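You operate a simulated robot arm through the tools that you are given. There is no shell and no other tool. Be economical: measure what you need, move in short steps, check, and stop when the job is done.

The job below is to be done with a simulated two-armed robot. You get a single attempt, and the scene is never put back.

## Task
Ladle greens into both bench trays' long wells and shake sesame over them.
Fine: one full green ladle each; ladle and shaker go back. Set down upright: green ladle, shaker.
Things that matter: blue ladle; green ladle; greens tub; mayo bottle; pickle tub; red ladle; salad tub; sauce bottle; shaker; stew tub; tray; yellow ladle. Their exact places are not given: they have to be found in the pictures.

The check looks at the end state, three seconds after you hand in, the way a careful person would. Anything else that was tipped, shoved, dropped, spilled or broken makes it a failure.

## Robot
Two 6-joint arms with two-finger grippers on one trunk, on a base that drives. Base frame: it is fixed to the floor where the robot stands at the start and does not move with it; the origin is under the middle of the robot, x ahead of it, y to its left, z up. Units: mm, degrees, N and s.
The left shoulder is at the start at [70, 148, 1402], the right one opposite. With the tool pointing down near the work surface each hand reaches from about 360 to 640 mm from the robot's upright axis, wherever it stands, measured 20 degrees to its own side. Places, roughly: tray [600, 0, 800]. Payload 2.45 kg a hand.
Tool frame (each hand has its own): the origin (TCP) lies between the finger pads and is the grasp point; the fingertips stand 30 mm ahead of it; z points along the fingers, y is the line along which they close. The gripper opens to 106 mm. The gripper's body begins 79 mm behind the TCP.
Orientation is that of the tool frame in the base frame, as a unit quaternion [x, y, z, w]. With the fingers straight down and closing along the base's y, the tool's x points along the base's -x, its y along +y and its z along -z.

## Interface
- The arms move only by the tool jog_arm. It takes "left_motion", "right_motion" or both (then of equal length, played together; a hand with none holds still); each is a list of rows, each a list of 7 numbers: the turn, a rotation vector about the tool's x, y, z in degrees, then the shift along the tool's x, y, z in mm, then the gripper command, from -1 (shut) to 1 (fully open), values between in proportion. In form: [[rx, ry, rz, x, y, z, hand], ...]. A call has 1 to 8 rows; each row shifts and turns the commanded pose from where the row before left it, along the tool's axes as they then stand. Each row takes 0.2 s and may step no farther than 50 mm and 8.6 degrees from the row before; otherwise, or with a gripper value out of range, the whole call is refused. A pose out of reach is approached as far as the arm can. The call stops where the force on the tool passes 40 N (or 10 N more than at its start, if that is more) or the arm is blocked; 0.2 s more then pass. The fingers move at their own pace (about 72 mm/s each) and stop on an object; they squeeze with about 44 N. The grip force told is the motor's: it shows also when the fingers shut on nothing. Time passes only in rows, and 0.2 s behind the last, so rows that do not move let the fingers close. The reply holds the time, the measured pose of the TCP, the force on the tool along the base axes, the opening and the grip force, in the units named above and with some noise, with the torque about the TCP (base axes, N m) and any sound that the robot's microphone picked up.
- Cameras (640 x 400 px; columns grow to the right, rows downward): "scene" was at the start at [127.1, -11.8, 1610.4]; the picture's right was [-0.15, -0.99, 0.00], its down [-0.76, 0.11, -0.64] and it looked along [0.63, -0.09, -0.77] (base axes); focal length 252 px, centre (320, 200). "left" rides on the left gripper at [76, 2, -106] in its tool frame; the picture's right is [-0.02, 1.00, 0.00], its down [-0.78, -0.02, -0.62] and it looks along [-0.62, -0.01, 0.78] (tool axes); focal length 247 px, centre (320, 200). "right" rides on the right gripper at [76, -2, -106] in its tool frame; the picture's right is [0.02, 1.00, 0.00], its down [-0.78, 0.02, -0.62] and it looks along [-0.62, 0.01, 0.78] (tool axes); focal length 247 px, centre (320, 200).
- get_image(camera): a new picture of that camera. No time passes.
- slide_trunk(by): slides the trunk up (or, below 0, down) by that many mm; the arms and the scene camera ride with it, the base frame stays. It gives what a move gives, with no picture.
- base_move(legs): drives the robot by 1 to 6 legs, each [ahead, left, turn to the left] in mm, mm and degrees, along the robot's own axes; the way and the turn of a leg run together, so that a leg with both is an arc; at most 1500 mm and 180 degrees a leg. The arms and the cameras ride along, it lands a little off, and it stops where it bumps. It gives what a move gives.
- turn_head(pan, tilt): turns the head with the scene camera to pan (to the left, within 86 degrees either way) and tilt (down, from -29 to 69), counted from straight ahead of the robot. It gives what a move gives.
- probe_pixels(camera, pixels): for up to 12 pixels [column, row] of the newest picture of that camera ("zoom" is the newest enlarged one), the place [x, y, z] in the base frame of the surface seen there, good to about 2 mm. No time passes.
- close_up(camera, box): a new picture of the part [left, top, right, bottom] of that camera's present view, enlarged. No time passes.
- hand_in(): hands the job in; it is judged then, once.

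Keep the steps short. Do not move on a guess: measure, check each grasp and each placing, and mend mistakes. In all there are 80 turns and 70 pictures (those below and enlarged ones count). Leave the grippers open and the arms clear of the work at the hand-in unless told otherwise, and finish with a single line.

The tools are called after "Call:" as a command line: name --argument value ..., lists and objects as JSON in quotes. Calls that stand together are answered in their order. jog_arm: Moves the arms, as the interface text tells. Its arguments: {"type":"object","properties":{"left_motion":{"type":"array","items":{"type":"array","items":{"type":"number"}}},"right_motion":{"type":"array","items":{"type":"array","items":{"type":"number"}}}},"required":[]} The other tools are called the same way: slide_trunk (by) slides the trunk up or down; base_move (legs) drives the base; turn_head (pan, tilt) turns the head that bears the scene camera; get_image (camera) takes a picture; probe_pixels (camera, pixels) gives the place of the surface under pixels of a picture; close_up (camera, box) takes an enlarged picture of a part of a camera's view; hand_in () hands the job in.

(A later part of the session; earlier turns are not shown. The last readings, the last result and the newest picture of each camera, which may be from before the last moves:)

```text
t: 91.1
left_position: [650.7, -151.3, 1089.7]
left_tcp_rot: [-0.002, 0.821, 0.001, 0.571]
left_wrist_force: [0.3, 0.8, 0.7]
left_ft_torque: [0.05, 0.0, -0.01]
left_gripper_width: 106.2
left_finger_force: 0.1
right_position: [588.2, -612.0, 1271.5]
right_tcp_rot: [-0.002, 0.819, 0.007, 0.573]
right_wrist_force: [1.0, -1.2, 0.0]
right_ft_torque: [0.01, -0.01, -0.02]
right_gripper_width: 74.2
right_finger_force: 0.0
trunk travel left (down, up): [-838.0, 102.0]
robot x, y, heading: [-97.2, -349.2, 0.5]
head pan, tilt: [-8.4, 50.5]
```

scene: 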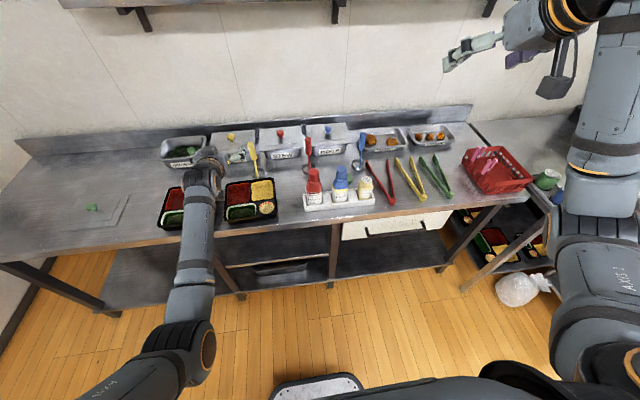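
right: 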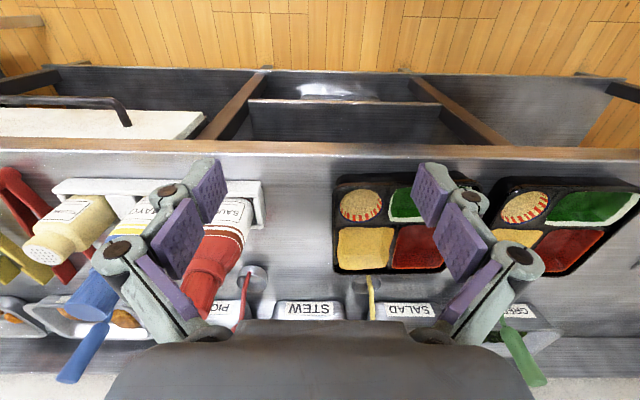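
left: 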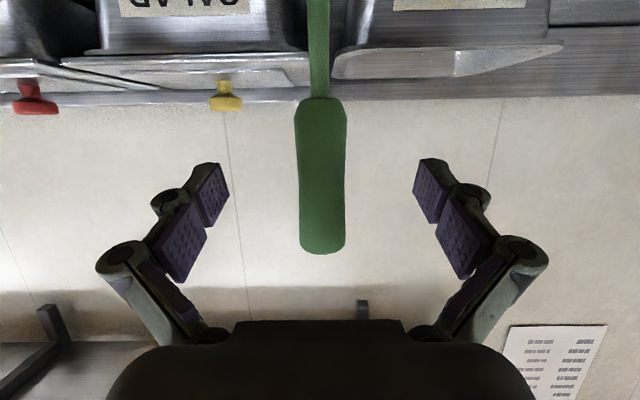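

Now align the right hand above the shaker (+40 x), lower it 200 while raising the left 160.

Call:
jog_arm --right_motion '[[0, 0, 0, -13.7, 3, 37.6, 0.4], [0, 0, 0, 47, 0, 17, 0.4], [0, 0, 0, 47, 0, 17, 0.4], [0, 0, 0, 47, 0, 17, 0.4], [0, 0, 0, 47, 0, 17, 0.4]]' --left_motion '[[0, 0, 0, 0, 0, 0, 1], [0, 0, 0, -37.6, 0, -13.7, 1], [0, 0, 0, -37.6, 0, -13.7, 1], [0, 0, 0, -37.6, 0, -13.7, 1], [0, 0, 0, -37.6, 0, -13.7, 1]]'

Call:
close_up --camera "scene" --box '[280, 90, 440, 220]'

```text
t: 92.3
left_position: [648.3, -151.8, 1251.2]
left_tcp_rot: [-0.002, 0.821, 0.002, 0.571]
left_wrist_force: [0.2, -0.1, 1.2]
left_ft_torque: [0.01, -0.03, 0.03]
left_gripper_width: 105.9
left_finger_force: 0.1
right_position: [624.7, -607.2, 1069.0]
right_tcp_rot: [-0.002, 0.819, 0.007, 0.574]
right_wrist_force: [0.3, 0.0, -0.6]
right_ft_torque: [-0.03, 0.0, 0.0]
right_gripper_width: 74.0
right_finger_force: 0.1
trunk travel left (down, up): [-838.0, 102.0]
robot x, y, heading: [-93.5, -350.6, 0.4]
head pan, tilt: [-8.4, 50.5]
```

```text
3.08 times, centred on (360, 155) of scene
```

zoom: 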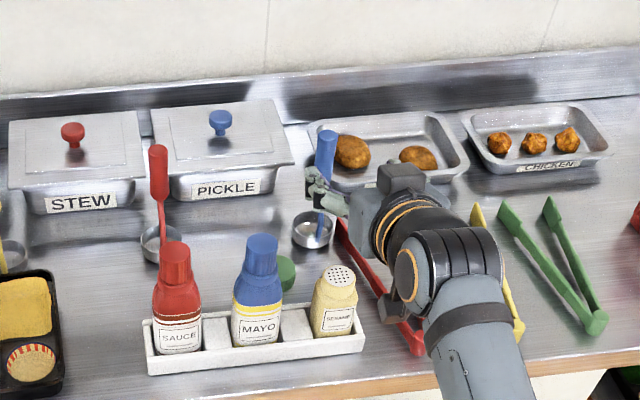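

Fine-align (+3, −2) and lower by trunk 130, then check.

Call:
jog_arm --right_motion '[[0, 0, 0, -1, -2, 2.8, 0.4]]'

Call:
slide_trunk --by -130

Call:
get_image --camera "right"

Call:
close_up --camera "scene" --box '[280, 70, 440, 190]'

```text
t: 92.7
left_position: [650.2, -153.1, 1251.4]
left_tcp_rot: [-0.003, 0.821, 0.002, 0.571]
left_wrist_force: [0.2, -0.3, -0.3]
left_ft_torque: [0.0, -0.05, -0.06]
left_gripper_width: 106.2
left_finger_force: 0.0
right_position: [628.6, -610.0, 1070.0]
right_tcp_rot: [-0.002, 0.819, 0.007, 0.574]
right_wrist_force: [-1.7, -0.7, 0.0]
right_ft_torque: [-0.03, 0.04, 0.01]
right_gripper_width: 74.2
right_finger_force: 0.0
trunk travel left (down, up): [-838.0, 102.0]
robot x, y, heading: [-95.7, -349.0, 0.3]
head pan, tilt: [-8.4, 50.5]
```

```text
t: 94.3
left_position: [649.4, -151.4, 1121.5]
left_tcp_rot: [-0.004, 0.821, 0.002, 0.572]
left_wrist_force: [0.4, 0.8, -0.1]
left_ft_torque: [-0.01, 0.0, 0.01]
left_gripper_width: 106.0
left_finger_force: 0.1
right_position: [628.9, -609.5, 940.4]
right_tcp_rot: [-0.002, 0.819, 0.007, 0.574]
right_wrist_force: [0.5, -0.1, 0.6]
right_ft_torque: [-0.02, 0.01, -0.02]
right_gripper_width: 74.2
right_finger_force: 0.2
trunk travel left (down, up): [-708.0, 232.0]
robot x, y, heading: [-94.2, -351.9, 0.4]
head pan, tilt: [-8.4, 50.5]
```

```text
24 pictures are left
```

right: 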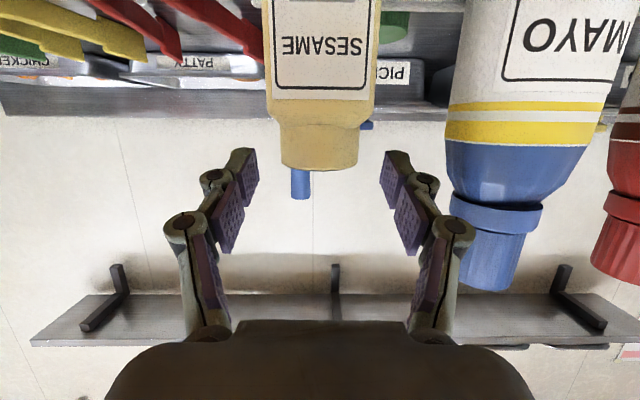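

```text
3.33 times, centred on (360, 130) of scene
```

zoom: 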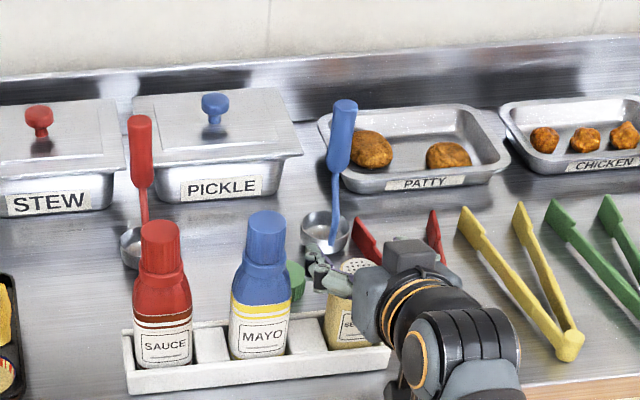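

Centred. I narrow the opening to ~62 for clearance from the mayo, then lower the last 60.

Call:
jog_arm --right_motion '[[0, 0, 0, 0, 0, 0, 0.17], [0, 0, 0, 0, 0, 0, 0.17]]'

Call:
slide_trunk --by -58

Call:
get_image --camera "right"

```text
t: 94.9
left_position: [649.7, -151.0, 1121.1]
left_tcp_rot: [-0.004, 0.82, 0.002, 0.572]
left_wrist_force: [-0.1, -0.3, 0.3]
left_ft_torque: [0.01, 0.0, 0.01]
left_gripper_width: 106.1
left_finger_force: 0.0
right_position: [628.8, -609.2, 940.0]
right_tcp_rot: [-0.003, 0.819, 0.007, 0.574]
right_wrist_force: [-1.3, 0.2, -0.4]
right_ft_torque: [0.01, -0.02, 0.0]
right_gripper_width: 61.8
right_finger_force: 0.0
trunk travel left (down, up): [-708.0, 232.0]
robot x, y, heading: [-97.1, -348.2, 0.1]
head pan, tilt: [-8.4, 50.5]
```

```text
t: 95.9
left_position: [648.7, -152.1, 1063.7]
left_tcp_rot: [-0.003, 0.82, 0.001, 0.572]
left_wrist_force: [0.0, -0.3, 0.0]
left_ft_torque: [0.0, 0.01, -0.03]
left_gripper_width: 105.9
left_finger_force: 0.0
right_position: [628.0, -608.8, 881.7]
right_tcp_rot: [-0.002, 0.82, 0.007, 0.573]
right_wrist_force: [0.0, 0.0, 0.2]
right_ft_torque: [-0.03, -0.01, 0.02]
right_gripper_width: 62.1
right_finger_force: 0.0
trunk travel left (down, up): [-650.0, 290.0]
robot x, y, heading: [-97.6, -345.9, 0.5]
head pan, tilt: [-8.4, 50.5]
```

```text
22 pictures are left
```

right: 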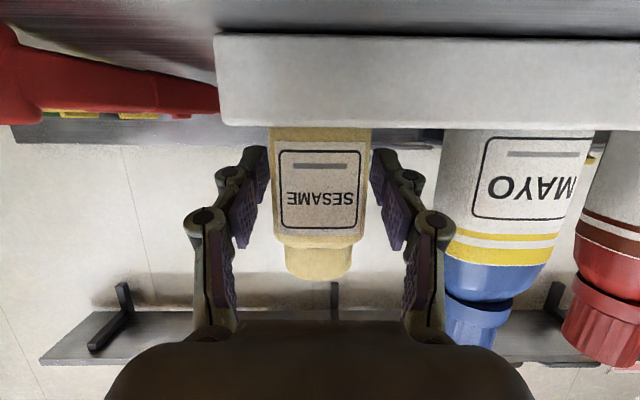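

Well placed around the shaker. Close, and note the reference pose.

Call:
jog_arm --right_motion '[[0, 0, 0, 0, 0, 0, -1], [0, 0, 0, 0, 0, 0, -1], [0, 0, 0, 0, 0, 0, -1], [0, 0, 0, 0, 0, 0, -1]]'

Call:
slide_trunk --by 160

Call:
get_image --camera "scene"

```text
t: 96.9
left_position: [648.0, -152.0, 1063.4]
left_tcp_rot: [-0.003, 0.82, 0.002, 0.572]
left_wrist_force: [-0.4, 0.8, -0.3]
left_ft_torque: [0.02, 0.03, -0.02]
left_gripper_width: 106.1
left_finger_force: 0.1
right_position: [626.2, -609.0, 882.0]
right_tcp_rot: [-0.001, 0.819, 0.007, 0.574]
right_wrist_force: [0.1, -0.5, 1.4]
right_ft_torque: [-0.03, -0.02, -0.02]
right_gripper_width: 44.9
right_finger_force: 43.9
trunk travel left (down, up): [-650.0, 290.0]
robot x, y, heading: [-96.1, -349.2, 0.6]
head pan, tilt: [-8.4, 50.5]
```

```text
t: 98.7
left_position: [649.1, -153.2, 1222.2]
left_tcp_rot: [-0.003, 0.821, 0.002, 0.571]
left_wrist_force: [0.5, 0.0, 0.7]
left_ft_torque: [-0.02, -0.01, 0.01]
left_gripper_width: 106.0
left_finger_force: 0.0
right_position: [629.0, -608.8, 1040.8]
right_tcp_rot: [-0.001, 0.819, 0.006, 0.573]
right_wrist_force: [0.9, 0.4, -0.9]
right_ft_torque: [0.02, 0.0, 0.0]
right_gripper_width: 44.9
right_finger_force: 44.2
trunk travel left (down, up): [-810.0, 130.0]
robot x, y, heading: [-94.0, -347.8, 0.6]
head pan, tilt: [-8.4, 50.5]
```

```text
21 pictures are left
```

scene: 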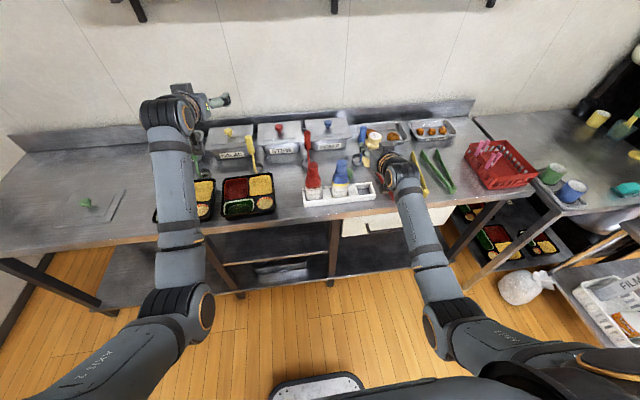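

Shaker is held (44.9 mm). I raise 80 more to clear the bottles, then drive left 475 and back 23 to the right tray.

Call:
slide_trunk --by 80

Call:
base_move --legs '[[-23, 475, 0]]'

Call:
jog_arm --right_motion '[[0, -6.67, 0, 0, 0, 0, -1], [0, -6.67, 0, 0, 0, 0, -1], [0, -6.67, 0, 0, 0, 0, -1]]'

```text
t: 99.9
left_position: [648.9, -152.8, 1304.2]
left_tcp_rot: [-0.003, 0.821, 0.002, 0.571]
left_wrist_force: [0.4, 1.0, 0.9]
left_ft_torque: [0.01, -0.02, 0.02]
left_gripper_width: 106.1
left_finger_force: 0.1
right_position: [628.0, -609.5, 1122.1]
right_tcp_rot: [-0.002, 0.819, 0.007, 0.573]
right_wrist_force: [0.5, 1.0, -1.7]
right_ft_torque: [-0.01, 0.01, -0.04]
right_gripper_width: 44.8
right_finger_force: 44.1
trunk travel left (down, up): [-890.0, 50.0]
robot x, y, heading: [-98.0, -349.8, 0.4]
head pan, tilt: [-8.4, 50.5]
```

```text
t: 102.8
left_position: [623.6, 336.0, 1302.8]
left_tcp_rot: [-0.001, 0.82, 0.001, 0.572]
left_wrist_force: [-0.8, -0.2, 1.0]
left_ft_torque: [-0.04, -0.01, 0.0]
left_gripper_width: 106.1
left_finger_force: 0.1
right_position: [601.4, -121.5, 1121.8]
right_tcp_rot: [-0.001, 0.819, 0.007, 0.574]
right_wrist_force: [0.6, 0.4, -0.8]
right_ft_torque: [-0.02, 0.01, 0.01]
right_gripper_width: 44.9
right_finger_force: 44.3
trunk travel left (down, up): [-890.0, 50.0]
robot x, y, heading: [-121.2, 144.2, 0.4]
head pan, tilt: [-8.4, 50.5]
```

```text
t: 103.6
left_position: [623.3, 338.5, 1304.0]
left_tcp_rot: [-0.002, 0.821, 0.001, 0.572]
left_wrist_force: [0.2, -0.3, -0.3]
left_ft_torque: [-0.01, -0.01, 0.0]
left_gripper_width: 106.2
left_finger_force: 0.1
right_position: [602.6, -117.7, 1123.1]
right_tcp_rot: [-0.004, 0.718, 0.01, 0.696]
right_wrist_force: [0.1, -0.1, -0.7]
right_ft_torque: [-0.02, 0.0, -0.01]
right_gripper_width: 44.9
right_finger_force: 43.4
trunk travel left (down, up): [-890.0, 50.0]
robot x, y, heading: [-121.8, 143.4, 0.4]
head pan, tilt: [-8.4, 50.5]
```

Tool is now level. Lower 185 over the right tray, and shift to y −134.

Call:
slide_trunk --by -185

Call:
jog_arm --right_motion '[[0, 0, 0, 0, -16, 4, -1], [0, 0, 0, 0, 0, 0, -1]]'

Call:
get_image --camera "scene"

```text
t: 105.6
left_position: [623.7, 337.8, 1118.6]
left_tcp_rot: [-0.003, 0.82, 0.002, 0.573]
left_wrist_force: [0.4, -0.3, -0.3]
left_ft_torque: [0.01, -0.01, -0.04]
left_gripper_width: 105.9
left_finger_force: 0.1
right_position: [603.3, -117.6, 936.7]
right_tcp_rot: [-0.005, 0.718, 0.011, 0.696]
right_wrist_force: [0.2, 0.1, -2.5]
right_ft_torque: [-0.01, 0.01, -0.01]
right_gripper_width: 44.8
right_finger_force: 43.9
trunk travel left (down, up): [-705.0, 235.0]
robot x, y, heading: [-121.9, 144.6, 0.5]
head pan, tilt: [-8.4, 50.5]
```

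```text
t: 106.2
left_position: [623.4, 338.4, 1118.0]
left_tcp_rot: [-0.002, 0.82, 0.001, 0.572]
left_wrist_force: [-0.6, -0.2, -0.4]
left_ft_torque: [-0.01, -0.01, 0.02]
left_gripper_width: 105.9
left_finger_force: 0.1
right_position: [606.3, -132.7, 937.0]
right_tcp_rot: [-0.005, 0.718, 0.01, 0.696]
right_wrist_force: [-0.7, 0.4, -0.6]
right_ft_torque: [-0.01, -0.02, 0.0]
right_gripper_width: 44.6
right_finger_force: 44.2
trunk travel left (down, up): [-705.0, 235.0]
robot x, y, heading: [-121.2, 140.2, 0.4]
head pan, tilt: [-8.4, 50.5]
```

```text
20 pictures are left
```

scene: 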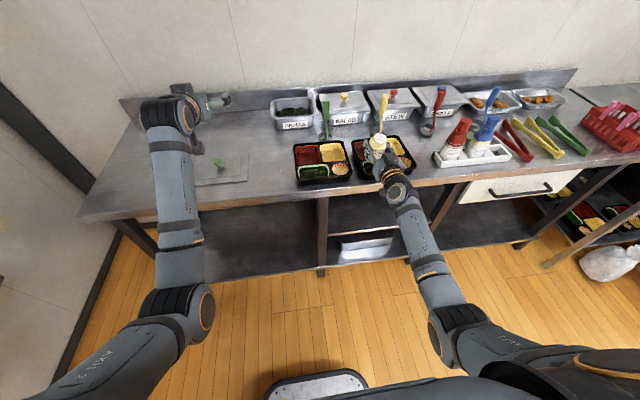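

In position. Roll the shaker over (to 137°).

Call:
jog_arm --right_motion '[[0, 0, 8.57, 0, 0, 0, -1], [0, 0, 8.57, 0, 0, 0, -1], [0, 0, 8.57, 0, 0, 0, -1], [0, 0, 8.57, 0, 0, 0, -1], [0, 0, 8.57, 0, 0, 0, -1], [0, 0, 8.57, 0, 0, 0, -1], [0, 0, 8.57, 0, 0, 0, -1], [0, 0, 8.57, 0, 0, 0, -1]]'

Call:
jog_arm --right_motion '[[0, 0, 8.57, 0, 0, 0, -1], [0, 0, 8.57, 0, 0, 0, -1], [0, 0, 8.57, 0, 0, 0, -1], [0, 0, 8.57, 0, 0, 0, -1], [0, 0, 8.57, 0, 0, 0, -1], [0, 0, 8.57, 0, 0, 0, -1], [0, 0, 8.57, 0, 0, 0, -1], [0, 0, 8.57, 0, 0, 0, -1]]'

Call:
close_up --camera "scene" --box '[320, 115, 430, 205]'

```text
t: 108.0
left_position: [623.8, 337.9, 1118.8]
left_tcp_rot: [-0.001, 0.821, 0.0, 0.571]
left_wrist_force: [-0.2, 0.2, -0.7]
left_ft_torque: [0.01, -0.02, 0.01]
left_gripper_width: 106.3
left_finger_force: 0.0
right_position: [606.8, -131.9, 937.7]
right_tcp_rot: [0.402, 0.596, 0.401, 0.568]
right_wrist_force: [-0.1, 0.0, 0.0]
right_ft_torque: [0.01, 0.01, 0.0]
right_gripper_width: 45.0
right_finger_force: 44.0
trunk travel left (down, up): [-705.0, 235.0]
robot x, y, heading: [-118.4, 137.3, 0.2]
head pan, tilt: [-8.4, 50.5]
```

```text
t: 109.8
left_position: [624.1, 337.0, 1118.1]
left_tcp_rot: [-0.003, 0.821, 0.002, 0.571]
left_wrist_force: [0.0, -0.2, -0.4]
left_ft_torque: [0.01, 0.01, -0.01]
left_gripper_width: 106.0
left_finger_force: 0.1
right_position: [607.5, -131.7, 938.4]
right_tcp_rot: [0.667, 0.265, 0.652, 0.244]
right_wrist_force: [-0.1, 1.0, -1.9]
right_ft_torque: [0.03, 0.0, 0.0]
right_gripper_width: 45.0
right_finger_force: 44.1
trunk travel left (down, up): [-705.0, 235.0]
robot x, y, heading: [-120.7, 138.6, 0.2]
head pan, tilt: [-8.4, 50.5]
```

```text
4.44 times, centred on (375, 160) of scene
```

zoom: 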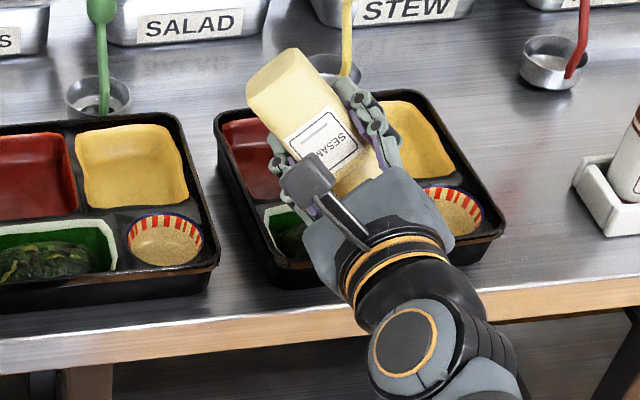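

Tip is over the long well (≈(607,−164,903)). Shake along its axis.

Call:
jog_arm --right_motion '[[0, 0, 0, 12, 0, 0, -1], [0, 0, 0, -25, 0, 0, -1], [0, 0, 0, 25, 0, 0, -1], [0, 0, 0, -25, 0, 0, -1], [0, 0, 0, 25, 0, 0, -1], [0, 0, 0, -25, 0, 0, -1], [0, 0, 0, 25, 0, 0, -1], [0, 0, 0, -12, 0, 0, -1]]'

Call:
close_up --camera "scene" --box '[350, 145, 410, 195]'

```text
t: 111.6
left_position: [623.0, 335.9, 1118.5]
left_tcp_rot: [-0.002, 0.821, 0.002, 0.571]
left_wrist_force: [-0.3, -0.2, -0.6]
left_ft_torque: [-0.02, -0.01, 0.0]
left_gripper_width: 106.2
left_finger_force: 0.1
right_position: [604.8, -132.4, 937.9]
right_tcp_rot: [0.667, 0.266, 0.651, 0.245]
right_wrist_force: [0.6, 0.0, -0.7]
right_ft_torque: [-0.03, 0.0, -0.01]
right_gripper_width: 44.8
right_finger_force: 44.0
trunk travel left (down, up): [-705.0, 235.0]
robot x, y, heading: [-120.7, 144.8, 0.2]
head pan, tilt: [-8.4, 50.5]
```

```text
8.00 times, centred on (380, 170) of scene
```

zoom: 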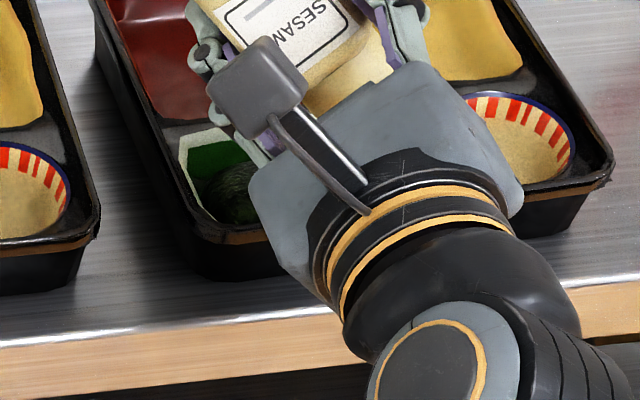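

The well is hidden; I roll back upright, raise, and move on to the left tray, then inspect the right one.

Call:
jog_arm --right_motion '[[0, 0, -8.57, 0, 0, 0, -1], [0, 0, -8.57, 0, 0, 0, -1], [0, 0, -8.57, 0, 0, 0, -1], [0, 0, -8.57, 0, 0, 0, -1], [0, 0, -8.57, 0, 0, 0, -1], [0, 0, -8.57, 0, 0, 0, -1], [0, 0, -8.57, 0, 0, 0, -1], [0, 0, -8.57, 0, 0, 0, -1]]'

Call:
jog_arm --right_motion '[[0, 0, -8.57, 0, 0, 0, -1], [0, 0, -8.57, 0, 0, 0, -1], [0, 0, -8.57, 0, 0, 0, -1], [0, 0, -8.57, 0, 0, 0, -1], [0, 0, -8.57, 0, 0, 0, -1], [0, 0, -8.57, 0, 0, 0, -1], [0, 0, -8.57, 0, 0, 0, -1], [0, 0, -8.57, 0, 0, 0, -1]]'

Call:
base_move --legs '[[3, 222, 0]]'

Call:
get_image --camera "scene"

```text
t: 113.4
left_position: [624.0, 337.8, 1117.9]
left_tcp_rot: [-0.002, 0.821, 0.001, 0.571]
left_wrist_force: [0.7, 0.1, 0.1]
left_ft_torque: [-0.01, -0.02, -0.01]
left_gripper_width: 105.9
left_finger_force: 0.1
right_position: [606.6, -133.4, 936.5]
right_tcp_rot: [0.401, 0.596, 0.399, 0.57]
right_wrist_force: [-0.2, 0.2, -1.5]
right_ft_torque: [-0.02, -0.01, -0.02]
right_gripper_width: 45.1
right_finger_force: 44.1
trunk travel left (down, up): [-705.0, 235.0]
robot x, y, heading: [-119.6, 141.1, 0.2]
head pan, tilt: [-8.4, 50.5]
```

```text
t: 115.2
left_position: [625.2, 337.5, 1118.4]
left_tcp_rot: [-0.003, 0.821, 0.002, 0.571]
left_wrist_force: [0.3, 0.0, 0.1]
left_ft_torque: [0.04, -0.04, -0.03]
left_gripper_width: 106.1
left_finger_force: 0.1
right_position: [607.9, -133.7, 937.0]
right_tcp_rot: [-0.006, 0.718, 0.01, 0.696]
right_wrist_force: [0.5, 0.1, -0.9]
right_ft_torque: [0.02, -0.03, 0.03]
right_gripper_width: 45.2
right_finger_force: 44.2
trunk travel left (down, up): [-705.0, 235.0]
robot x, y, heading: [-124.6, 139.1, 0.2]
head pan, tilt: [-8.4, 50.5]
```

```text
t: 116.9
left_position: [626.7, 558.3, 1117.4]
left_tcp_rot: [0.001, 0.821, -0.001, 0.571]
left_wrist_force: [0.4, -0.5, -0.5]
left_ft_torque: [0.01, -0.01, 0.01]
left_gripper_width: 105.9
left_finger_force: 0.1
right_position: [608.1, 86.8, 935.3]
right_tcp_rot: [-0.002, 0.718, 0.009, 0.696]
right_wrist_force: [-0.3, -0.1, -1.3]
right_ft_torque: [0.01, 0.02, 0.01]
right_gripper_width: 45.0
right_finger_force: 44.2
trunk travel left (down, up): [-705.0, 235.0]
robot x, y, heading: [-119.5, 365.8, 0.2]
head pan, tilt: [-8.4, 50.5]
```

```text
17 pictures are left
```

scene: 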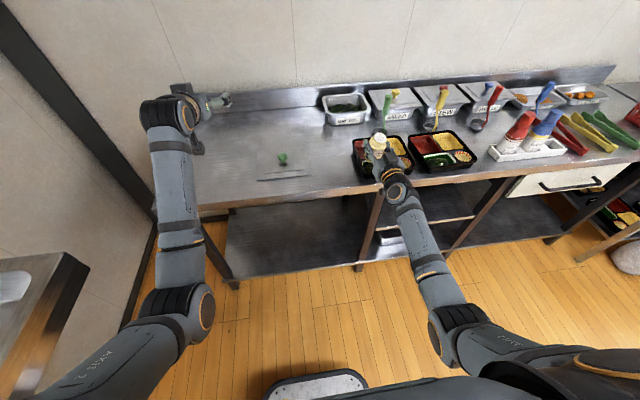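

Call:
close_up --camera "scene" --box '[400, 125, 490, 180]'

```text
7.11 times, centred on (445, 152) of scene
```

zoom: 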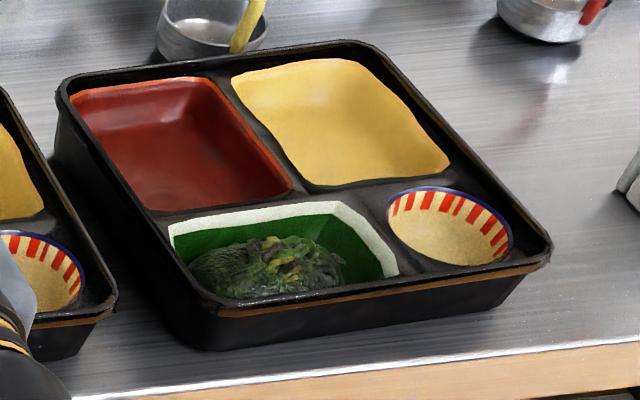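

Call:
close_up --camera "scene" --box '[422, 152, 458, 172]'

```text
16.00 times, centred on (440, 162) of scene
```

zoom: 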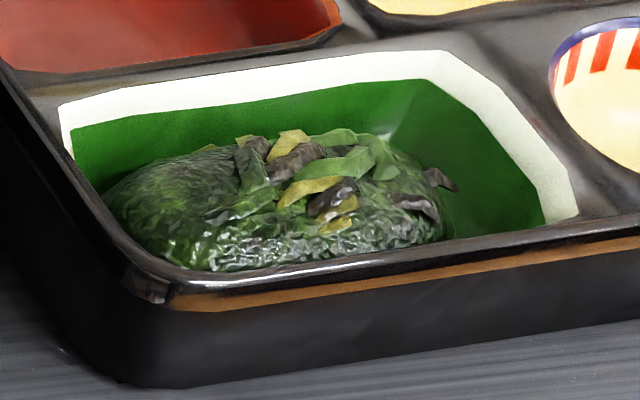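

No seeds visible yet on the right tray: the shake was too weak or not inverted enough. On the left tray I roll farther (163°) and shake harder.

Call:
jog_arm --right_motion '[[0, 0, 8.57, 0, 0, 0, -1], [0, 0, 8.57, 0, 0, 0, -1], [0, 0, 8.57, 0, 0, 0, -1], [0, 0, 8.57, 0, 0, 0, -1], [0, 0, 8.57, 0, 0, 0, -1], [0, 0, 8.57, 0, 0, 0, -1], [0, 0, 8.57, 0, 0, 0, -1], [0, 0, 8.57, 0, 0, 0, -1]]'

Call:
jog_arm --right_motion '[[0, 0, 8.57, 0, 0, 0, -1], [0, 0, 8.57, 0, 0, 0, -1], [0, 0, 8.57, 0, 0, 0, -1], [0, 0, 8.57, 0, 0, 0, -1], [0, 0, 8.57, 0, 0, 0, -1], [0, 0, 8.57, 0, 0, 0, -1], [0, 0, 8.57, 0, 0, 0, -1], [0, 0, 8.57, 0, 0, 0, -1]]'

Call:
jog_arm --right_motion '[[0, 0, 8.57, 0, 0, 0, -1], [0, 0, 8.57, 0, 0, 0, -1], [0, 0, 8.57, 0, 0, 0, -1], [0, 0, 0, 0, 0, 0, -1]]'

Call:
jog_arm --right_motion '[[0, 0, 0, 40, 0, 0, -1], [0, 0, 0, -40, 0, 0, -1], [0, 0, 0, 40, 0, 0, -1], [0, 0, 0, -40, 0, 0, -1], [0, 0, 0, 40, 0, 0, -1], [0, 0, 0, -40, 0, 0, -1], [0, 0, 0, 40, 0, 0, -1], [0, 0, 0, -40, 0, 0, -1]]'

Call:
close_up --camera "scene" --box '[340, 125, 430, 190]'

```text
t: 118.7
left_position: [627.7, 557.3, 1118.5]
left_tcp_rot: [0.0, 0.821, -0.001, 0.571]
left_wrist_force: [-0.3, -0.1, 0.3]
left_ft_torque: [0.01, 0.01, 0.01]
left_gripper_width: 106.0
left_finger_force: 0.1
right_position: [608.1, 87.3, 936.8]
right_tcp_rot: [0.404, 0.594, 0.4, 0.569]
right_wrist_force: [-0.1, 0.4, -0.2]
right_ft_torque: [-0.01, -0.03, 0.0]
right_gripper_width: 44.9
right_finger_force: 44.2
trunk travel left (down, up): [-705.0, 235.0]
robot x, y, heading: [-121.4, 366.8, 0.0]
head pan, tilt: [-8.4, 50.5]
```

```text
t: 120.5
left_position: [628.2, 557.3, 1118.0]
left_tcp_rot: [0.0, 0.821, -0.001, 0.571]
left_wrist_force: [-0.6, 0.2, -0.1]
left_ft_torque: [-0.02, -0.01, -0.01]
left_gripper_width: 105.9
left_finger_force: 0.0
right_position: [608.5, 87.4, 938.3]
right_tcp_rot: [0.668, 0.264, 0.651, 0.245]
right_wrist_force: [0.3, -0.5, -1.1]
right_ft_torque: [0.0, 0.0, 0.0]
right_gripper_width: 44.8
right_finger_force: 43.7
trunk travel left (down, up): [-705.0, 235.0]
robot x, y, heading: [-119.1, 366.5, 0.0]
head pan, tilt: [-8.4, 50.5]
```

```text
t: 121.5
left_position: [627.6, 557.7, 1116.9]
left_tcp_rot: [0.0, 0.82, 0.0, 0.572]
left_wrist_force: [0.1, 0.5, 0.0]
left_ft_torque: [-0.03, 0.0, -0.01]
left_gripper_width: 106.2
left_finger_force: 0.0
right_position: [608.4, 87.0, 938.3]
right_tcp_rot: [0.71, 0.109, 0.689, 0.096]
right_wrist_force: [1.5, -0.4, -1.6]
right_ft_torque: [0.0, 0.0, 0.01]
right_gripper_width: 44.9
right_finger_force: 43.4
trunk travel left (down, up): [-705.0, 235.0]
robot x, y, heading: [-118.9, 364.9, -0.0]
head pan, tilt: [-8.4, 50.5]
```

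```text
t: 123.3
left_position: [628.7, 556.7, 1116.5]
left_tcp_rot: [0.001, 0.821, -0.001, 0.571]
left_wrist_force: [-0.9, -0.1, 0.4]
left_ft_torque: [0.01, -0.01, 0.04]
left_gripper_width: 105.9
left_finger_force: 0.0
right_position: [607.6, 86.5, 936.8]
right_tcp_rot: [0.71, 0.109, 0.689, 0.097]
right_wrist_force: [-0.7, 0.4, -1.1]
right_ft_torque: [0.0, -0.02, 0.02]
right_gripper_width: 44.8
right_finger_force: 44.4
trunk travel left (down, up): [-705.0, 235.0]
robot x, y, heading: [-115.7, 364.3, -0.0]
head pan, tilt: [-8.4, 50.5]
```

```text
6.15 times, centred on (385, 158) of scene
```

zoom: 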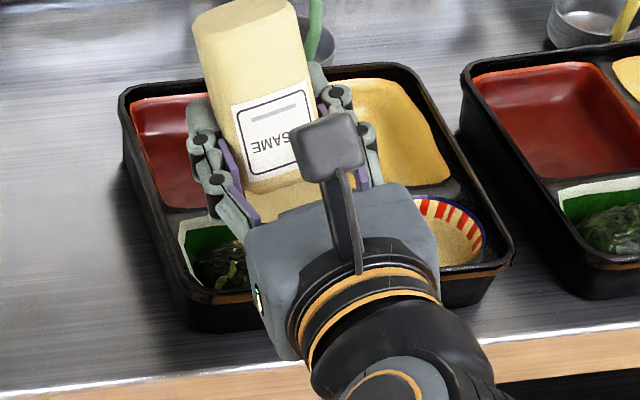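

Unroll, drive back to the right tray, and inspect the left one.

Call:
jog_arm --right_motion '[[0, 0, -8.57, 0, 0, 0, -1], [0, 0, -8.57, 0, 0, 0, -1], [0, 0, -8.57, 0, 0, 0, -1], [0, 0, -8.57, 0, 0, 0, -1], [0, 0, -8.57, 0, 0, 0, -1], [0, 0, -8.57, 0, 0, 0, -1], [0, 0, -8.57, 0, 0, 0, -1], [0, 0, -8.57, 0, 0, 0, -1]]'

Call:
jog_arm --right_motion '[[0, 0, -8.57, 0, 0, 0, -1], [0, 0, -8.57, 0, 0, 0, -1], [0, 0, -8.57, 0, 0, 0, -1], [0, 0, -8.57, 0, 0, 0, -1], [0, 0, -8.57, 0, 0, 0, -1], [0, 0, -8.57, 0, 0, 0, -1], [0, 0, -8.57, 0, 0, 0, -1], [0, 0, -8.57, 0, 0, 0, -1]]'

Call:
jog_arm --right_motion '[[0, 0, -8.57, 0, 0, 0, -1], [0, 0, -8.57, 0, 0, 0, -1], [0, 0, -8.57, 0, 0, 0, -1]]'

Call:
base_move --legs '[[0, -229, 0]]'

Call:
close_up --camera "scene" --box '[290, 135, 360, 190]'

```text
t: 125.1
left_position: [627.5, 558.5, 1118.2]
left_tcp_rot: [-0.001, 0.821, 0.0, 0.571]
left_wrist_force: [0.4, 0.0, -0.8]
left_ft_torque: [0.01, -0.01, 0.0]
left_gripper_width: 105.8
left_finger_force: 0.1
right_position: [608.1, 87.5, 937.0]
right_tcp_rot: [0.524, 0.491, 0.515, 0.468]
right_wrist_force: [-0.1, 0.1, -0.7]
right_ft_torque: [0.02, 0.03, -0.05]
right_gripper_width: 44.9
right_finger_force: 44.2
trunk travel left (down, up): [-705.0, 235.0]
robot x, y, heading: [-121.5, 366.4, 0.3]
head pan, tilt: [-8.4, 50.5]
```

```text
t: 126.9
left_position: [626.8, 558.2, 1119.2]
left_tcp_rot: [0.001, 0.821, -0.001, 0.572]
left_wrist_force: [-0.4, 0.3, 1.4]
left_ft_torque: [-0.01, 0.03, 0.02]
left_gripper_width: 105.9
left_finger_force: 0.1
right_position: [608.4, 87.6, 937.5]
right_tcp_rot: [0.156, 0.701, 0.163, 0.677]
right_wrist_force: [-0.1, -0.1, -2.2]
right_ft_torque: [0.0, 0.01, 0.0]
right_gripper_width: 44.8
right_finger_force: 44.5
trunk travel left (down, up): [-705.0, 235.0]
robot x, y, heading: [-118.8, 366.9, -0.1]
head pan, tilt: [-8.4, 50.5]
```

```text
t: 127.7
left_position: [628.4, 557.2, 1118.2]
left_tcp_rot: [0.0, 0.821, 0.0, 0.571]
left_wrist_force: [-0.8, -0.3, -0.3]
left_ft_torque: [-0.01, 0.04, -0.01]
left_gripper_width: 106.1
left_finger_force: 0.0
right_position: [607.8, 87.4, 937.4]
right_tcp_rot: [-0.003, 0.719, 0.007, 0.695]
right_wrist_force: [-0.6, 0.0, -0.9]
right_ft_torque: [0.01, 0.01, -0.02]
right_gripper_width: 44.8
right_finger_force: 43.7
trunk travel left (down, up): [-705.0, 235.0]
robot x, y, heading: [-120.2, 362.9, 0.2]
head pan, tilt: [-8.4, 50.5]
```

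```text
t: 129.4
left_position: [628.4, 321.7, 1117.8]
left_tcp_rot: [0.004, 0.82, -0.003, 0.572]
left_wrist_force: [-0.8, 0.7, 0.6]
left_ft_torque: [-0.01, -0.02, -0.01]
left_gripper_width: 106.0
left_finger_force: 0.1
right_position: [602.8, -148.7, 936.6]
right_tcp_rot: [0.0, 0.718, 0.006, 0.696]
right_wrist_force: [0.1, 0.5, -0.9]
right_ft_torque: [-0.01, -0.02, -0.01]
right_gripper_width: 45.2
right_finger_force: 44.2
trunk travel left (down, up): [-705.0, 235.0]
robot x, y, heading: [-122.5, 136.3, -0.1]
head pan, tilt: [-8.4, 50.5]
```

```text
7.27 times, centred on (325, 162) of scene
```

zoom: 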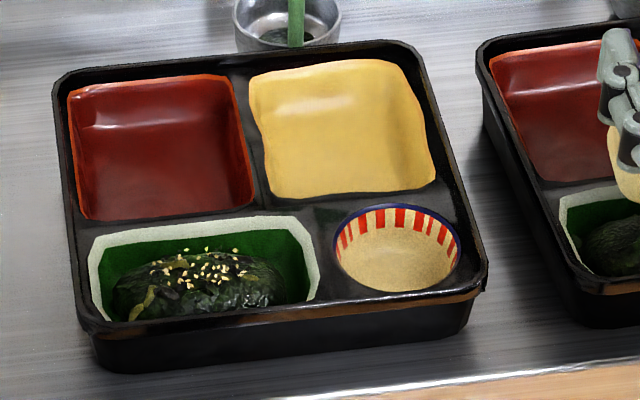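

Seeds are plainly on the left tray's greens. Now the same harder shake over the right tray (TCP to (605,−136)).

Call:
jog_arm --right_motion '[[0, 0, 0, 0, 12.5, 2, -1], [0, 0, 8.57, 0, 0, 0, -1], [0, 0, 8.57, 0, 0, 0, -1], [0, 0, 8.57, 0, 0, 0, -1], [0, 0, 8.57, 0, 0, 0, -1], [0, 0, 8.57, 0, 0, 0, -1], [0, 0, 8.57, 0, 0, 0, -1], [0, 0, 8.57, 0, 0, 0, -1]]'

Call:
jog_arm --right_motion '[[0, 0, 8.57, 0, 0, 0, -1], [0, 0, 8.57, 0, 0, 0, -1], [0, 0, 8.57, 0, 0, 0, -1], [0, 0, 8.57, 0, 0, 0, -1], [0, 0, 8.57, 0, 0, 0, -1], [0, 0, 8.57, 0, 0, 0, -1], [0, 0, 8.57, 0, 0, 0, -1], [0, 0, 8.57, 0, 0, 0, -1]]'

Call:
jog_arm --right_motion '[[0, 0, 8.57, 0, 0, 0, -1], [0, 0, 8.57, 0, 0, 0, -1], [0, 0, 8.57, 0, 0, 0, -1], [0, 0, 8.57, 0, 0, 0, -1], [0, 0, 0, 0, 0, 0, -1]]'

Call:
jog_arm --right_motion '[[0, 0, 0, 40, 0, 0, -1], [0, 0, 0, -40, 0, 0, -1], [0, 0, 0, 40, 0, 0, -1], [0, 0, 0, -40, 0, 0, -1], [0, 0, 0, 40, 0, 0, -1], [0, 0, 0, -40, 0, 0, -1], [0, 0, 0, 40, 0, 0, -1], [0, 0, 0, -40, 0, 0, -1]]'

```text
t: 131.2
left_position: [628.3, 321.2, 1117.3]
left_tcp_rot: [0.004, 0.821, -0.004, 0.571]
left_wrist_force: [-0.5, 0.4, 0.4]
left_ft_torque: [0.02, 0.04, -0.03]
left_gripper_width: 106.1
left_finger_force: 0.1
right_position: [605.7, -137.3, 937.4]
right_tcp_rot: [0.36, 0.621, 0.353, 0.6]
right_wrist_force: [-0.4, -0.8, -1.4]
right_ft_torque: [-0.05, 0.0, 0.0]
right_gripper_width: 44.9
right_finger_force: 44.4
trunk travel left (down, up): [-705.0, 235.0]
robot x, y, heading: [-121.2, 136.4, -0.6]
head pan, tilt: [-8.4, 50.5]
```

```text
t: 133.0
left_position: [628.7, 321.0, 1118.0]
left_tcp_rot: [0.005, 0.821, -0.004, 0.571]
left_wrist_force: [0.5, 1.0, 0.2]
left_ft_torque: [-0.01, 0.01, -0.01]
left_gripper_width: 105.9
left_finger_force: 0.0
right_position: [605.0, -137.1, 936.2]
right_tcp_rot: [0.647, 0.311, 0.63, 0.297]
right_wrist_force: [-0.1, 0.1, -1.4]
right_ft_torque: [-0.04, 0.01, -0.02]
right_gripper_width: 44.8
right_finger_force: 43.7
trunk travel left (down, up): [-705.0, 235.0]
robot x, y, heading: [-117.6, 138.0, -0.5]
head pan, tilt: [-8.4, 50.5]
```

```text
t: 134.2
left_position: [627.6, 322.1, 1117.8]
left_tcp_rot: [0.004, 0.821, -0.003, 0.571]
left_wrist_force: [-0.1, -0.2, -0.8]
left_ft_torque: [0.03, 0.01, 0.04]
left_gripper_width: 106.0
left_finger_force: 0.1
right_position: [605.0, -137.4, 937.9]
right_tcp_rot: [0.71, 0.107, 0.689, 0.098]
right_wrist_force: [-0.5, -0.6, -0.7]
right_ft_torque: [0.05, 0.0, 0.01]
right_gripper_width: 44.9
right_finger_force: 43.8
trunk travel left (down, up): [-705.0, 235.0]
robot x, y, heading: [-114.9, 135.4, -0.3]
head pan, tilt: [-8.4, 50.5]
```

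```text
t: 136.0
left_position: [629.3, 321.0, 1118.8]
left_tcp_rot: [0.004, 0.821, -0.003, 0.571]
left_wrist_force: [0.9, 0.4, 0.3]
left_ft_torque: [-0.02, 0.04, 0.01]
left_gripper_width: 106.0
left_finger_force: 0.1
right_position: [600.5, -133.3, 936.6]
right_tcp_rot: [0.71, 0.106, 0.689, 0.099]
right_wrist_force: [0.0, -0.4, -1.0]
right_ft_torque: [0.02, -0.01, 0.02]
right_gripper_width: 44.9
right_finger_force: 43.6
trunk travel left (down, up): [-705.0, 235.0]
robot x, y, heading: [-119.2, 139.4, -0.1]
head pan, tilt: [-8.4, 50.5]
```

Unroll, restore the tilt, raise 185, then check both trays.

Call:
jog_arm --right_motion '[[0, 0, -8.57, 0, 0, 0, -1], [0, 0, -8.57, 0, 0, 0, -1], [0, 0, -8.57, 0, 0, 0, -1], [0, 0, -8.57, 0, 0, 0, -1], [0, 0, -8.57, 0, 0, 0, -1], [0, 0, -8.57, 0, 0, 0, -1], [0, 0, -8.57, 0, 0, 0, -1], [0, 0, -8.57, 0, 0, 0, -1]]'

Call:
jog_arm --right_motion '[[0, 0, -8.57, 0, 0, 0, -1], [0, 0, -8.57, 0, 0, 0, -1], [0, 0, -8.57, 0, 0, 0, -1], [0, 0, -8.57, 0, 0, 0, -1], [0, 0, -8.57, 0, 0, 0, -1], [0, 0, -8.57, 0, 0, 0, -1], [0, 0, -8.57, 0, 0, 0, -1], [0, 0, -8.57, 0, 0, 0, -1]]'

Call:
jog_arm --right_motion '[[0, 0, -8.57, 0, 0, 0, -1], [0, 0, -8.57, 0, 0, 0, -1], [0, 0, -8.57, 0, 0, 0, -1], [0, 6.67, 0, 0, 0, 0, -1], [0, 6.67, 0, 0, 0, 0, -1], [0, 6.67, 0, 0, 0, 0, -1]]'

Call:
slide_trunk --by 185

Call:
base_move --legs '[[0, -475, 0]]'

Call:
get_image --camera "scene"

```text
t: 137.8
left_position: [628.1, 321.2, 1118.0]
left_tcp_rot: [0.004, 0.821, -0.003, 0.571]
left_wrist_force: [0.0, -0.6, -1.1]
left_ft_torque: [0.02, 0.01, 0.04]
left_gripper_width: 105.8
left_finger_force: 0.1
right_position: [605.3, -135.9, 937.9]
right_tcp_rot: [0.526, 0.488, 0.513, 0.47]
right_wrist_force: [-0.3, -0.5, -0.2]
right_ft_torque: [-0.02, -0.07, -0.03]
right_gripper_width: 44.8
right_finger_force: 44.4
trunk travel left (down, up): [-705.0, 235.0]
robot x, y, heading: [-121.4, 135.6, -0.4]
head pan, tilt: [-8.4, 50.5]
```

```text
t: 139.6
left_position: [627.6, 321.2, 1119.1]
left_tcp_rot: [0.004, 0.821, -0.003, 0.571]
left_wrist_force: [-0.3, -0.3, -0.3]
left_ft_torque: [0.01, 0.01, -0.02]
left_gripper_width: 106.3
left_finger_force: 0.0
right_position: [606.5, -135.7, 937.1]
right_tcp_rot: [0.16, 0.7, 0.159, 0.677]
right_wrist_force: [-0.1, 0.0, -1.2]
right_ft_torque: [0.01, -0.03, 0.02]
right_gripper_width: 44.7
right_finger_force: 43.9
trunk travel left (down, up): [-705.0, 235.0]
robot x, y, heading: [-119.9, 137.2, -0.6]
head pan, tilt: [-8.4, 50.5]
```

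```text
t: 141.0
left_position: [627.6, 320.4, 1119.5]
left_tcp_rot: [0.004, 0.82, -0.003, 0.572]
left_wrist_force: [1.0, 0.5, 0.5]
left_ft_torque: [0.01, 0.02, 0.02]
left_gripper_width: 106.1
left_finger_force: 0.1
right_position: [605.6, -135.7, 936.4]
right_tcp_rot: [-0.001, 0.829, 0.006, 0.559]
right_wrist_force: [0.3, 0.8, -0.7]
right_ft_torque: [0.02, -0.01, 0.03]
right_gripper_width: 44.9
right_finger_force: 43.5
trunk travel left (down, up): [-705.0, 235.0]
robot x, y, heading: [-118.3, 138.2, -0.4]
head pan, tilt: [-8.4, 50.5]
```

```text
t: 143.1
left_position: [628.8, 321.5, 1302.7]
left_tcp_rot: [0.005, 0.82, -0.003, 0.572]
left_wrist_force: [0.5, 0.2, -0.4]
left_ft_torque: [-0.01, 0.0, -0.03]
left_gripper_width: 106.0
left_finger_force: 0.1
right_position: [605.4, -137.4, 1121.5]
right_tcp_rot: [0.0, 0.828, 0.005, 0.56]
right_wrist_force: [1.0, -0.3, -0.9]
right_ft_torque: [0.02, 0.04, 0.0]
right_gripper_width: 44.6
right_finger_force: 44.0
trunk travel left (down, up): [-890.0, 50.0]
robot x, y, heading: [-117.4, 136.5, -0.6]
head pan, tilt: [-8.4, 50.5]
```

```text
t: 145.9
left_position: [623.8, -142.0, 1302.6]
left_tcp_rot: [0.003, 0.821, -0.004, 0.571]
left_wrist_force: [-0.1, -0.1, 0.3]
left_ft_torque: [0.0, -0.02, -0.02]
left_gripper_width: 106.1
left_finger_force: 0.1
right_position: [601.6, -600.8, 1122.7]
right_tcp_rot: [-0.002, 0.828, 0.006, 0.56]
right_wrist_force: [-0.4, 0.0, -0.8]
right_ft_torque: [0.0, -0.01, 0.0]
right_gripper_width: 44.9
right_finger_force: 43.8
trunk travel left (down, up): [-890.0, 50.0]
robot x, y, heading: [-126.1, -328.9, -0.3]
head pan, tilt: [-8.4, 50.5]
```

```text
12 pictures are left
```

scene: 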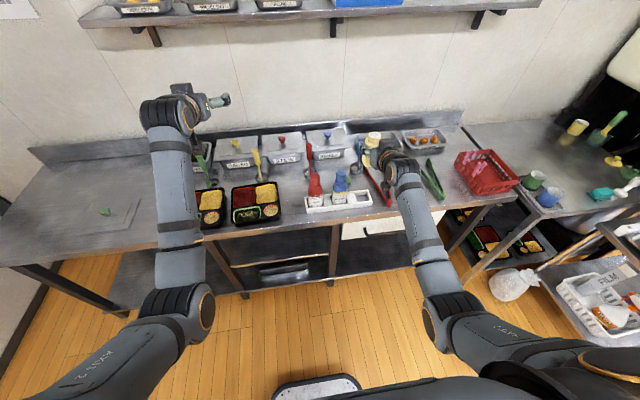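

Check seeds on the right tray, and correct the tilt by −1.8° and the position.

Call:
close_up --camera "scene" --box '[195, 178, 285, 234]'

Call:
jog_arm --right_motion '[[0, -1.8, 0, -9, -8, 24.5, -1], [0, 0, 0, 0, 0, 0, -1]]'

```text
7.11 times, centred on (240, 206) of scene
```

zoom: 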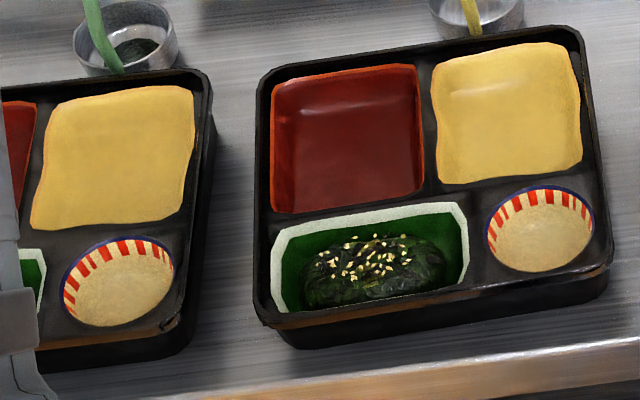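

```text
t: 146.5
left_position: [623.5, -141.7, 1302.7]
left_tcp_rot: [0.003, 0.821, -0.003, 0.571]
left_wrist_force: [0.7, -0.2, 0.3]
left_ft_torque: [0.03, 0.03, 0.04]
left_gripper_width: 106.1
left_finger_force: 0.1
right_position: [629.7, -608.7, 1122.0]
right_tcp_rot: [0.0, 0.819, 0.005, 0.574]
right_wrist_force: [0.3, 0.1, 0.0]
right_ft_torque: [0.0, 0.02, -0.04]
right_gripper_width: 44.7
right_finger_force: 43.5
trunk travel left (down, up): [-890.0, 50.0]
robot x, y, heading: [-121.8, -329.1, -0.0]
head pan, tilt: [-8.4, 50.5]
```

Seeds on both trays. Lower toward the holder (to ≈932) and check alignment.

Call:
slide_trunk --by -190

Call:
get_image --camera "right"

Call:
close_up --camera "scene" --box '[300, 110, 410, 190]'

```text
t: 148.6
left_position: [622.9, -144.0, 1111.5]
left_tcp_rot: [0.003, 0.82, -0.003, 0.572]
left_wrist_force: [0.1, 0.3, 0.7]
left_ft_torque: [0.0, -0.01, 0.0]
left_gripper_width: 106.2
left_finger_force: 0.1
right_position: [629.1, -610.0, 930.5]
right_tcp_rot: [-0.001, 0.819, 0.006, 0.574]
right_wrist_force: [0.8, 0.6, -1.0]
right_ft_torque: [0.03, 0.01, 0.0]
right_gripper_width: 45.1
right_finger_force: 44.0
trunk travel left (down, up): [-700.0, 240.0]
robot x, y, heading: [-123.0, -329.3, -0.3]
head pan, tilt: [-8.4, 50.5]
```

```text
10 pictures are left
```

right: 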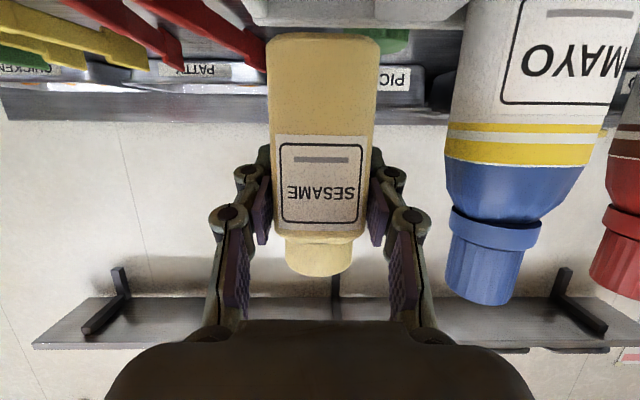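

```text
5.00 times, centred on (355, 150) of scene
```

zoom: 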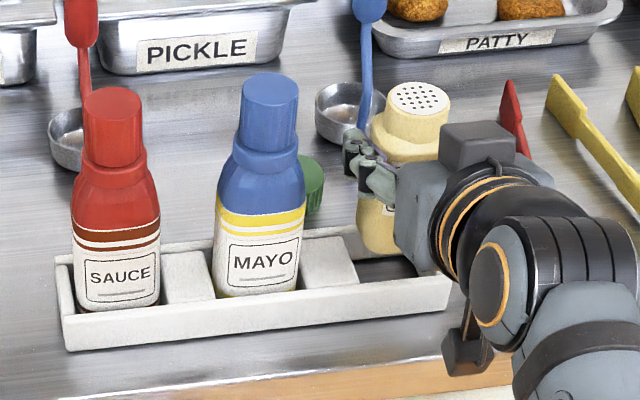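

Call:
probe_pixels --camera "zoom" --pixels '[[352, 270], [350, 250], [400, 284], [440, 280], [385, 270], [365, 225], [395, 262], [345, 232], [380, 245], [415, 98]]'

```text
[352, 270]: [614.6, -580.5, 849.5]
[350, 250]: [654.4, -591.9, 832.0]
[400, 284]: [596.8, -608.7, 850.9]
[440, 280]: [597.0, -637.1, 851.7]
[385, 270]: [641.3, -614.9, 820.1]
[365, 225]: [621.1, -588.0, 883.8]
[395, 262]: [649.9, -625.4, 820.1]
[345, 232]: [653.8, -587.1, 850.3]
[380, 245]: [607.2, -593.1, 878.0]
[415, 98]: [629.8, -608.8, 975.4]
```

Slot ≈ x 601–653, y −583…−637; shaker is centred within ~1 mm. Small correction (−1, +1), lower 44, then gently on.

Call:
jog_arm --right_motion '[[0, 0, 0, 0.3, 1, -0.9, -1], [0, 0, 0, 0, 0, 0, -1]]'

Call:
slide_trunk --by -30

Call:
jog_arm --right_motion '[[0, 0, 0, 4.7, 0, 1.7, -1], [0, 0, 0, 4.7, 0, 1.7, -1], [0, 0, 0, 3.8, 0, 1.4, -1], [0, 0, 0, 0, 0, 0, -1]]'

```text
t: 149.2
left_position: [622.7, -143.0, 1113.1]
left_tcp_rot: [0.003, 0.821, -0.002, 0.571]
left_wrist_force: [0.5, -0.2, 0.5]
left_ft_torque: [-0.06, 0.0, 0.02]
left_gripper_width: 105.9
left_finger_force: 0.1
right_position: [627.7, -609.2, 931.3]
right_tcp_rot: [-0.002, 0.819, 0.007, 0.573]
right_wrist_force: [0.3, 0.1, -0.7]
right_ft_torque: [0.0, 0.0, -0.01]
right_gripper_width: 45.1
right_finger_force: 43.9
trunk travel left (down, up): [-700.0, 240.0]
robot x, y, heading: [-126.6, -333.2, -0.3]
head pan, tilt: [-8.4, 50.5]
```

```text
t: 149.9
left_position: [623.5, -142.8, 1083.1]
left_tcp_rot: [0.004, 0.82, -0.003, 0.572]
left_wrist_force: [0.1, 0.1, 0.5]
left_ft_torque: [0.0, 0.03, -0.02]
left_gripper_width: 105.7
left_finger_force: 0.1
right_position: [627.2, -609.3, 902.3]
right_tcp_rot: [-0.001, 0.819, 0.006, 0.574]
right_wrist_force: [-0.5, -0.2, -0.3]
right_ft_torque: [0.02, 0.03, -0.02]
right_gripper_width: 45.1
right_finger_force: 44.0
trunk travel left (down, up): [-670.0, 270.0]
robot x, y, heading: [-120.4, -332.6, -0.4]
head pan, tilt: [-8.4, 50.5]
```

```text
t: 150.9
left_position: [623.6, -143.4, 1083.3]
left_tcp_rot: [0.003, 0.821, -0.002, 0.571]
left_wrist_force: [0.1, 0.4, -1.0]
left_ft_torque: [-0.01, 0.02, 0.0]
left_gripper_width: 106.1
left_finger_force: 0.1
right_position: [626.9, -608.0, 886.8]
right_tcp_rot: [-0.001, 0.819, 0.006, 0.574]
right_wrist_force: [0.0, -0.5, -1.7]
right_ft_torque: [0.0, 0.03, 0.01]
right_gripper_width: 45.1
right_finger_force: 44.4
trunk travel left (down, up): [-670.0, 270.0]
robot x, y, heading: [-122.9, -331.3, -0.4]
head pan, tilt: [-8.4, 50.5]
```

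No contact; lower the last ~5 mm in small steps.

Call:
jog_arm --right_motion '[[0, 0, 0, 1.9, 0, 0.7, -1], [0, 0, 0, 1.9, 0, 0.7, -1], [0, 0, 0, 0.9, 0, 0.3, -1], [0, 0, 0, 0, 0, 0, -1]]'

```text
t: 151.9
left_position: [622.6, -143.2, 1083.8]
left_tcp_rot: [0.003, 0.82, -0.003, 0.572]
left_wrist_force: [0.0, -0.7, 0.4]
left_ft_torque: [0.01, 0.01, 0.04]
left_gripper_width: 106.0
left_finger_force: 0.0
right_position: [627.2, -609.6, 885.6]
right_tcp_rot: [-0.001, 0.818, 0.006, 0.575]
right_wrist_force: [2.0, -0.1, 6.2]
right_ft_torque: [-0.18, -0.23, 0.04]
right_gripper_width: 45.2
right_finger_force: 44.2
trunk travel left (down, up): [-670.0, 270.0]
robot x, y, heading: [-125.4, -328.1, -0.5]
head pan, tilt: [-8.4, 50.5]
5 turns are left
```

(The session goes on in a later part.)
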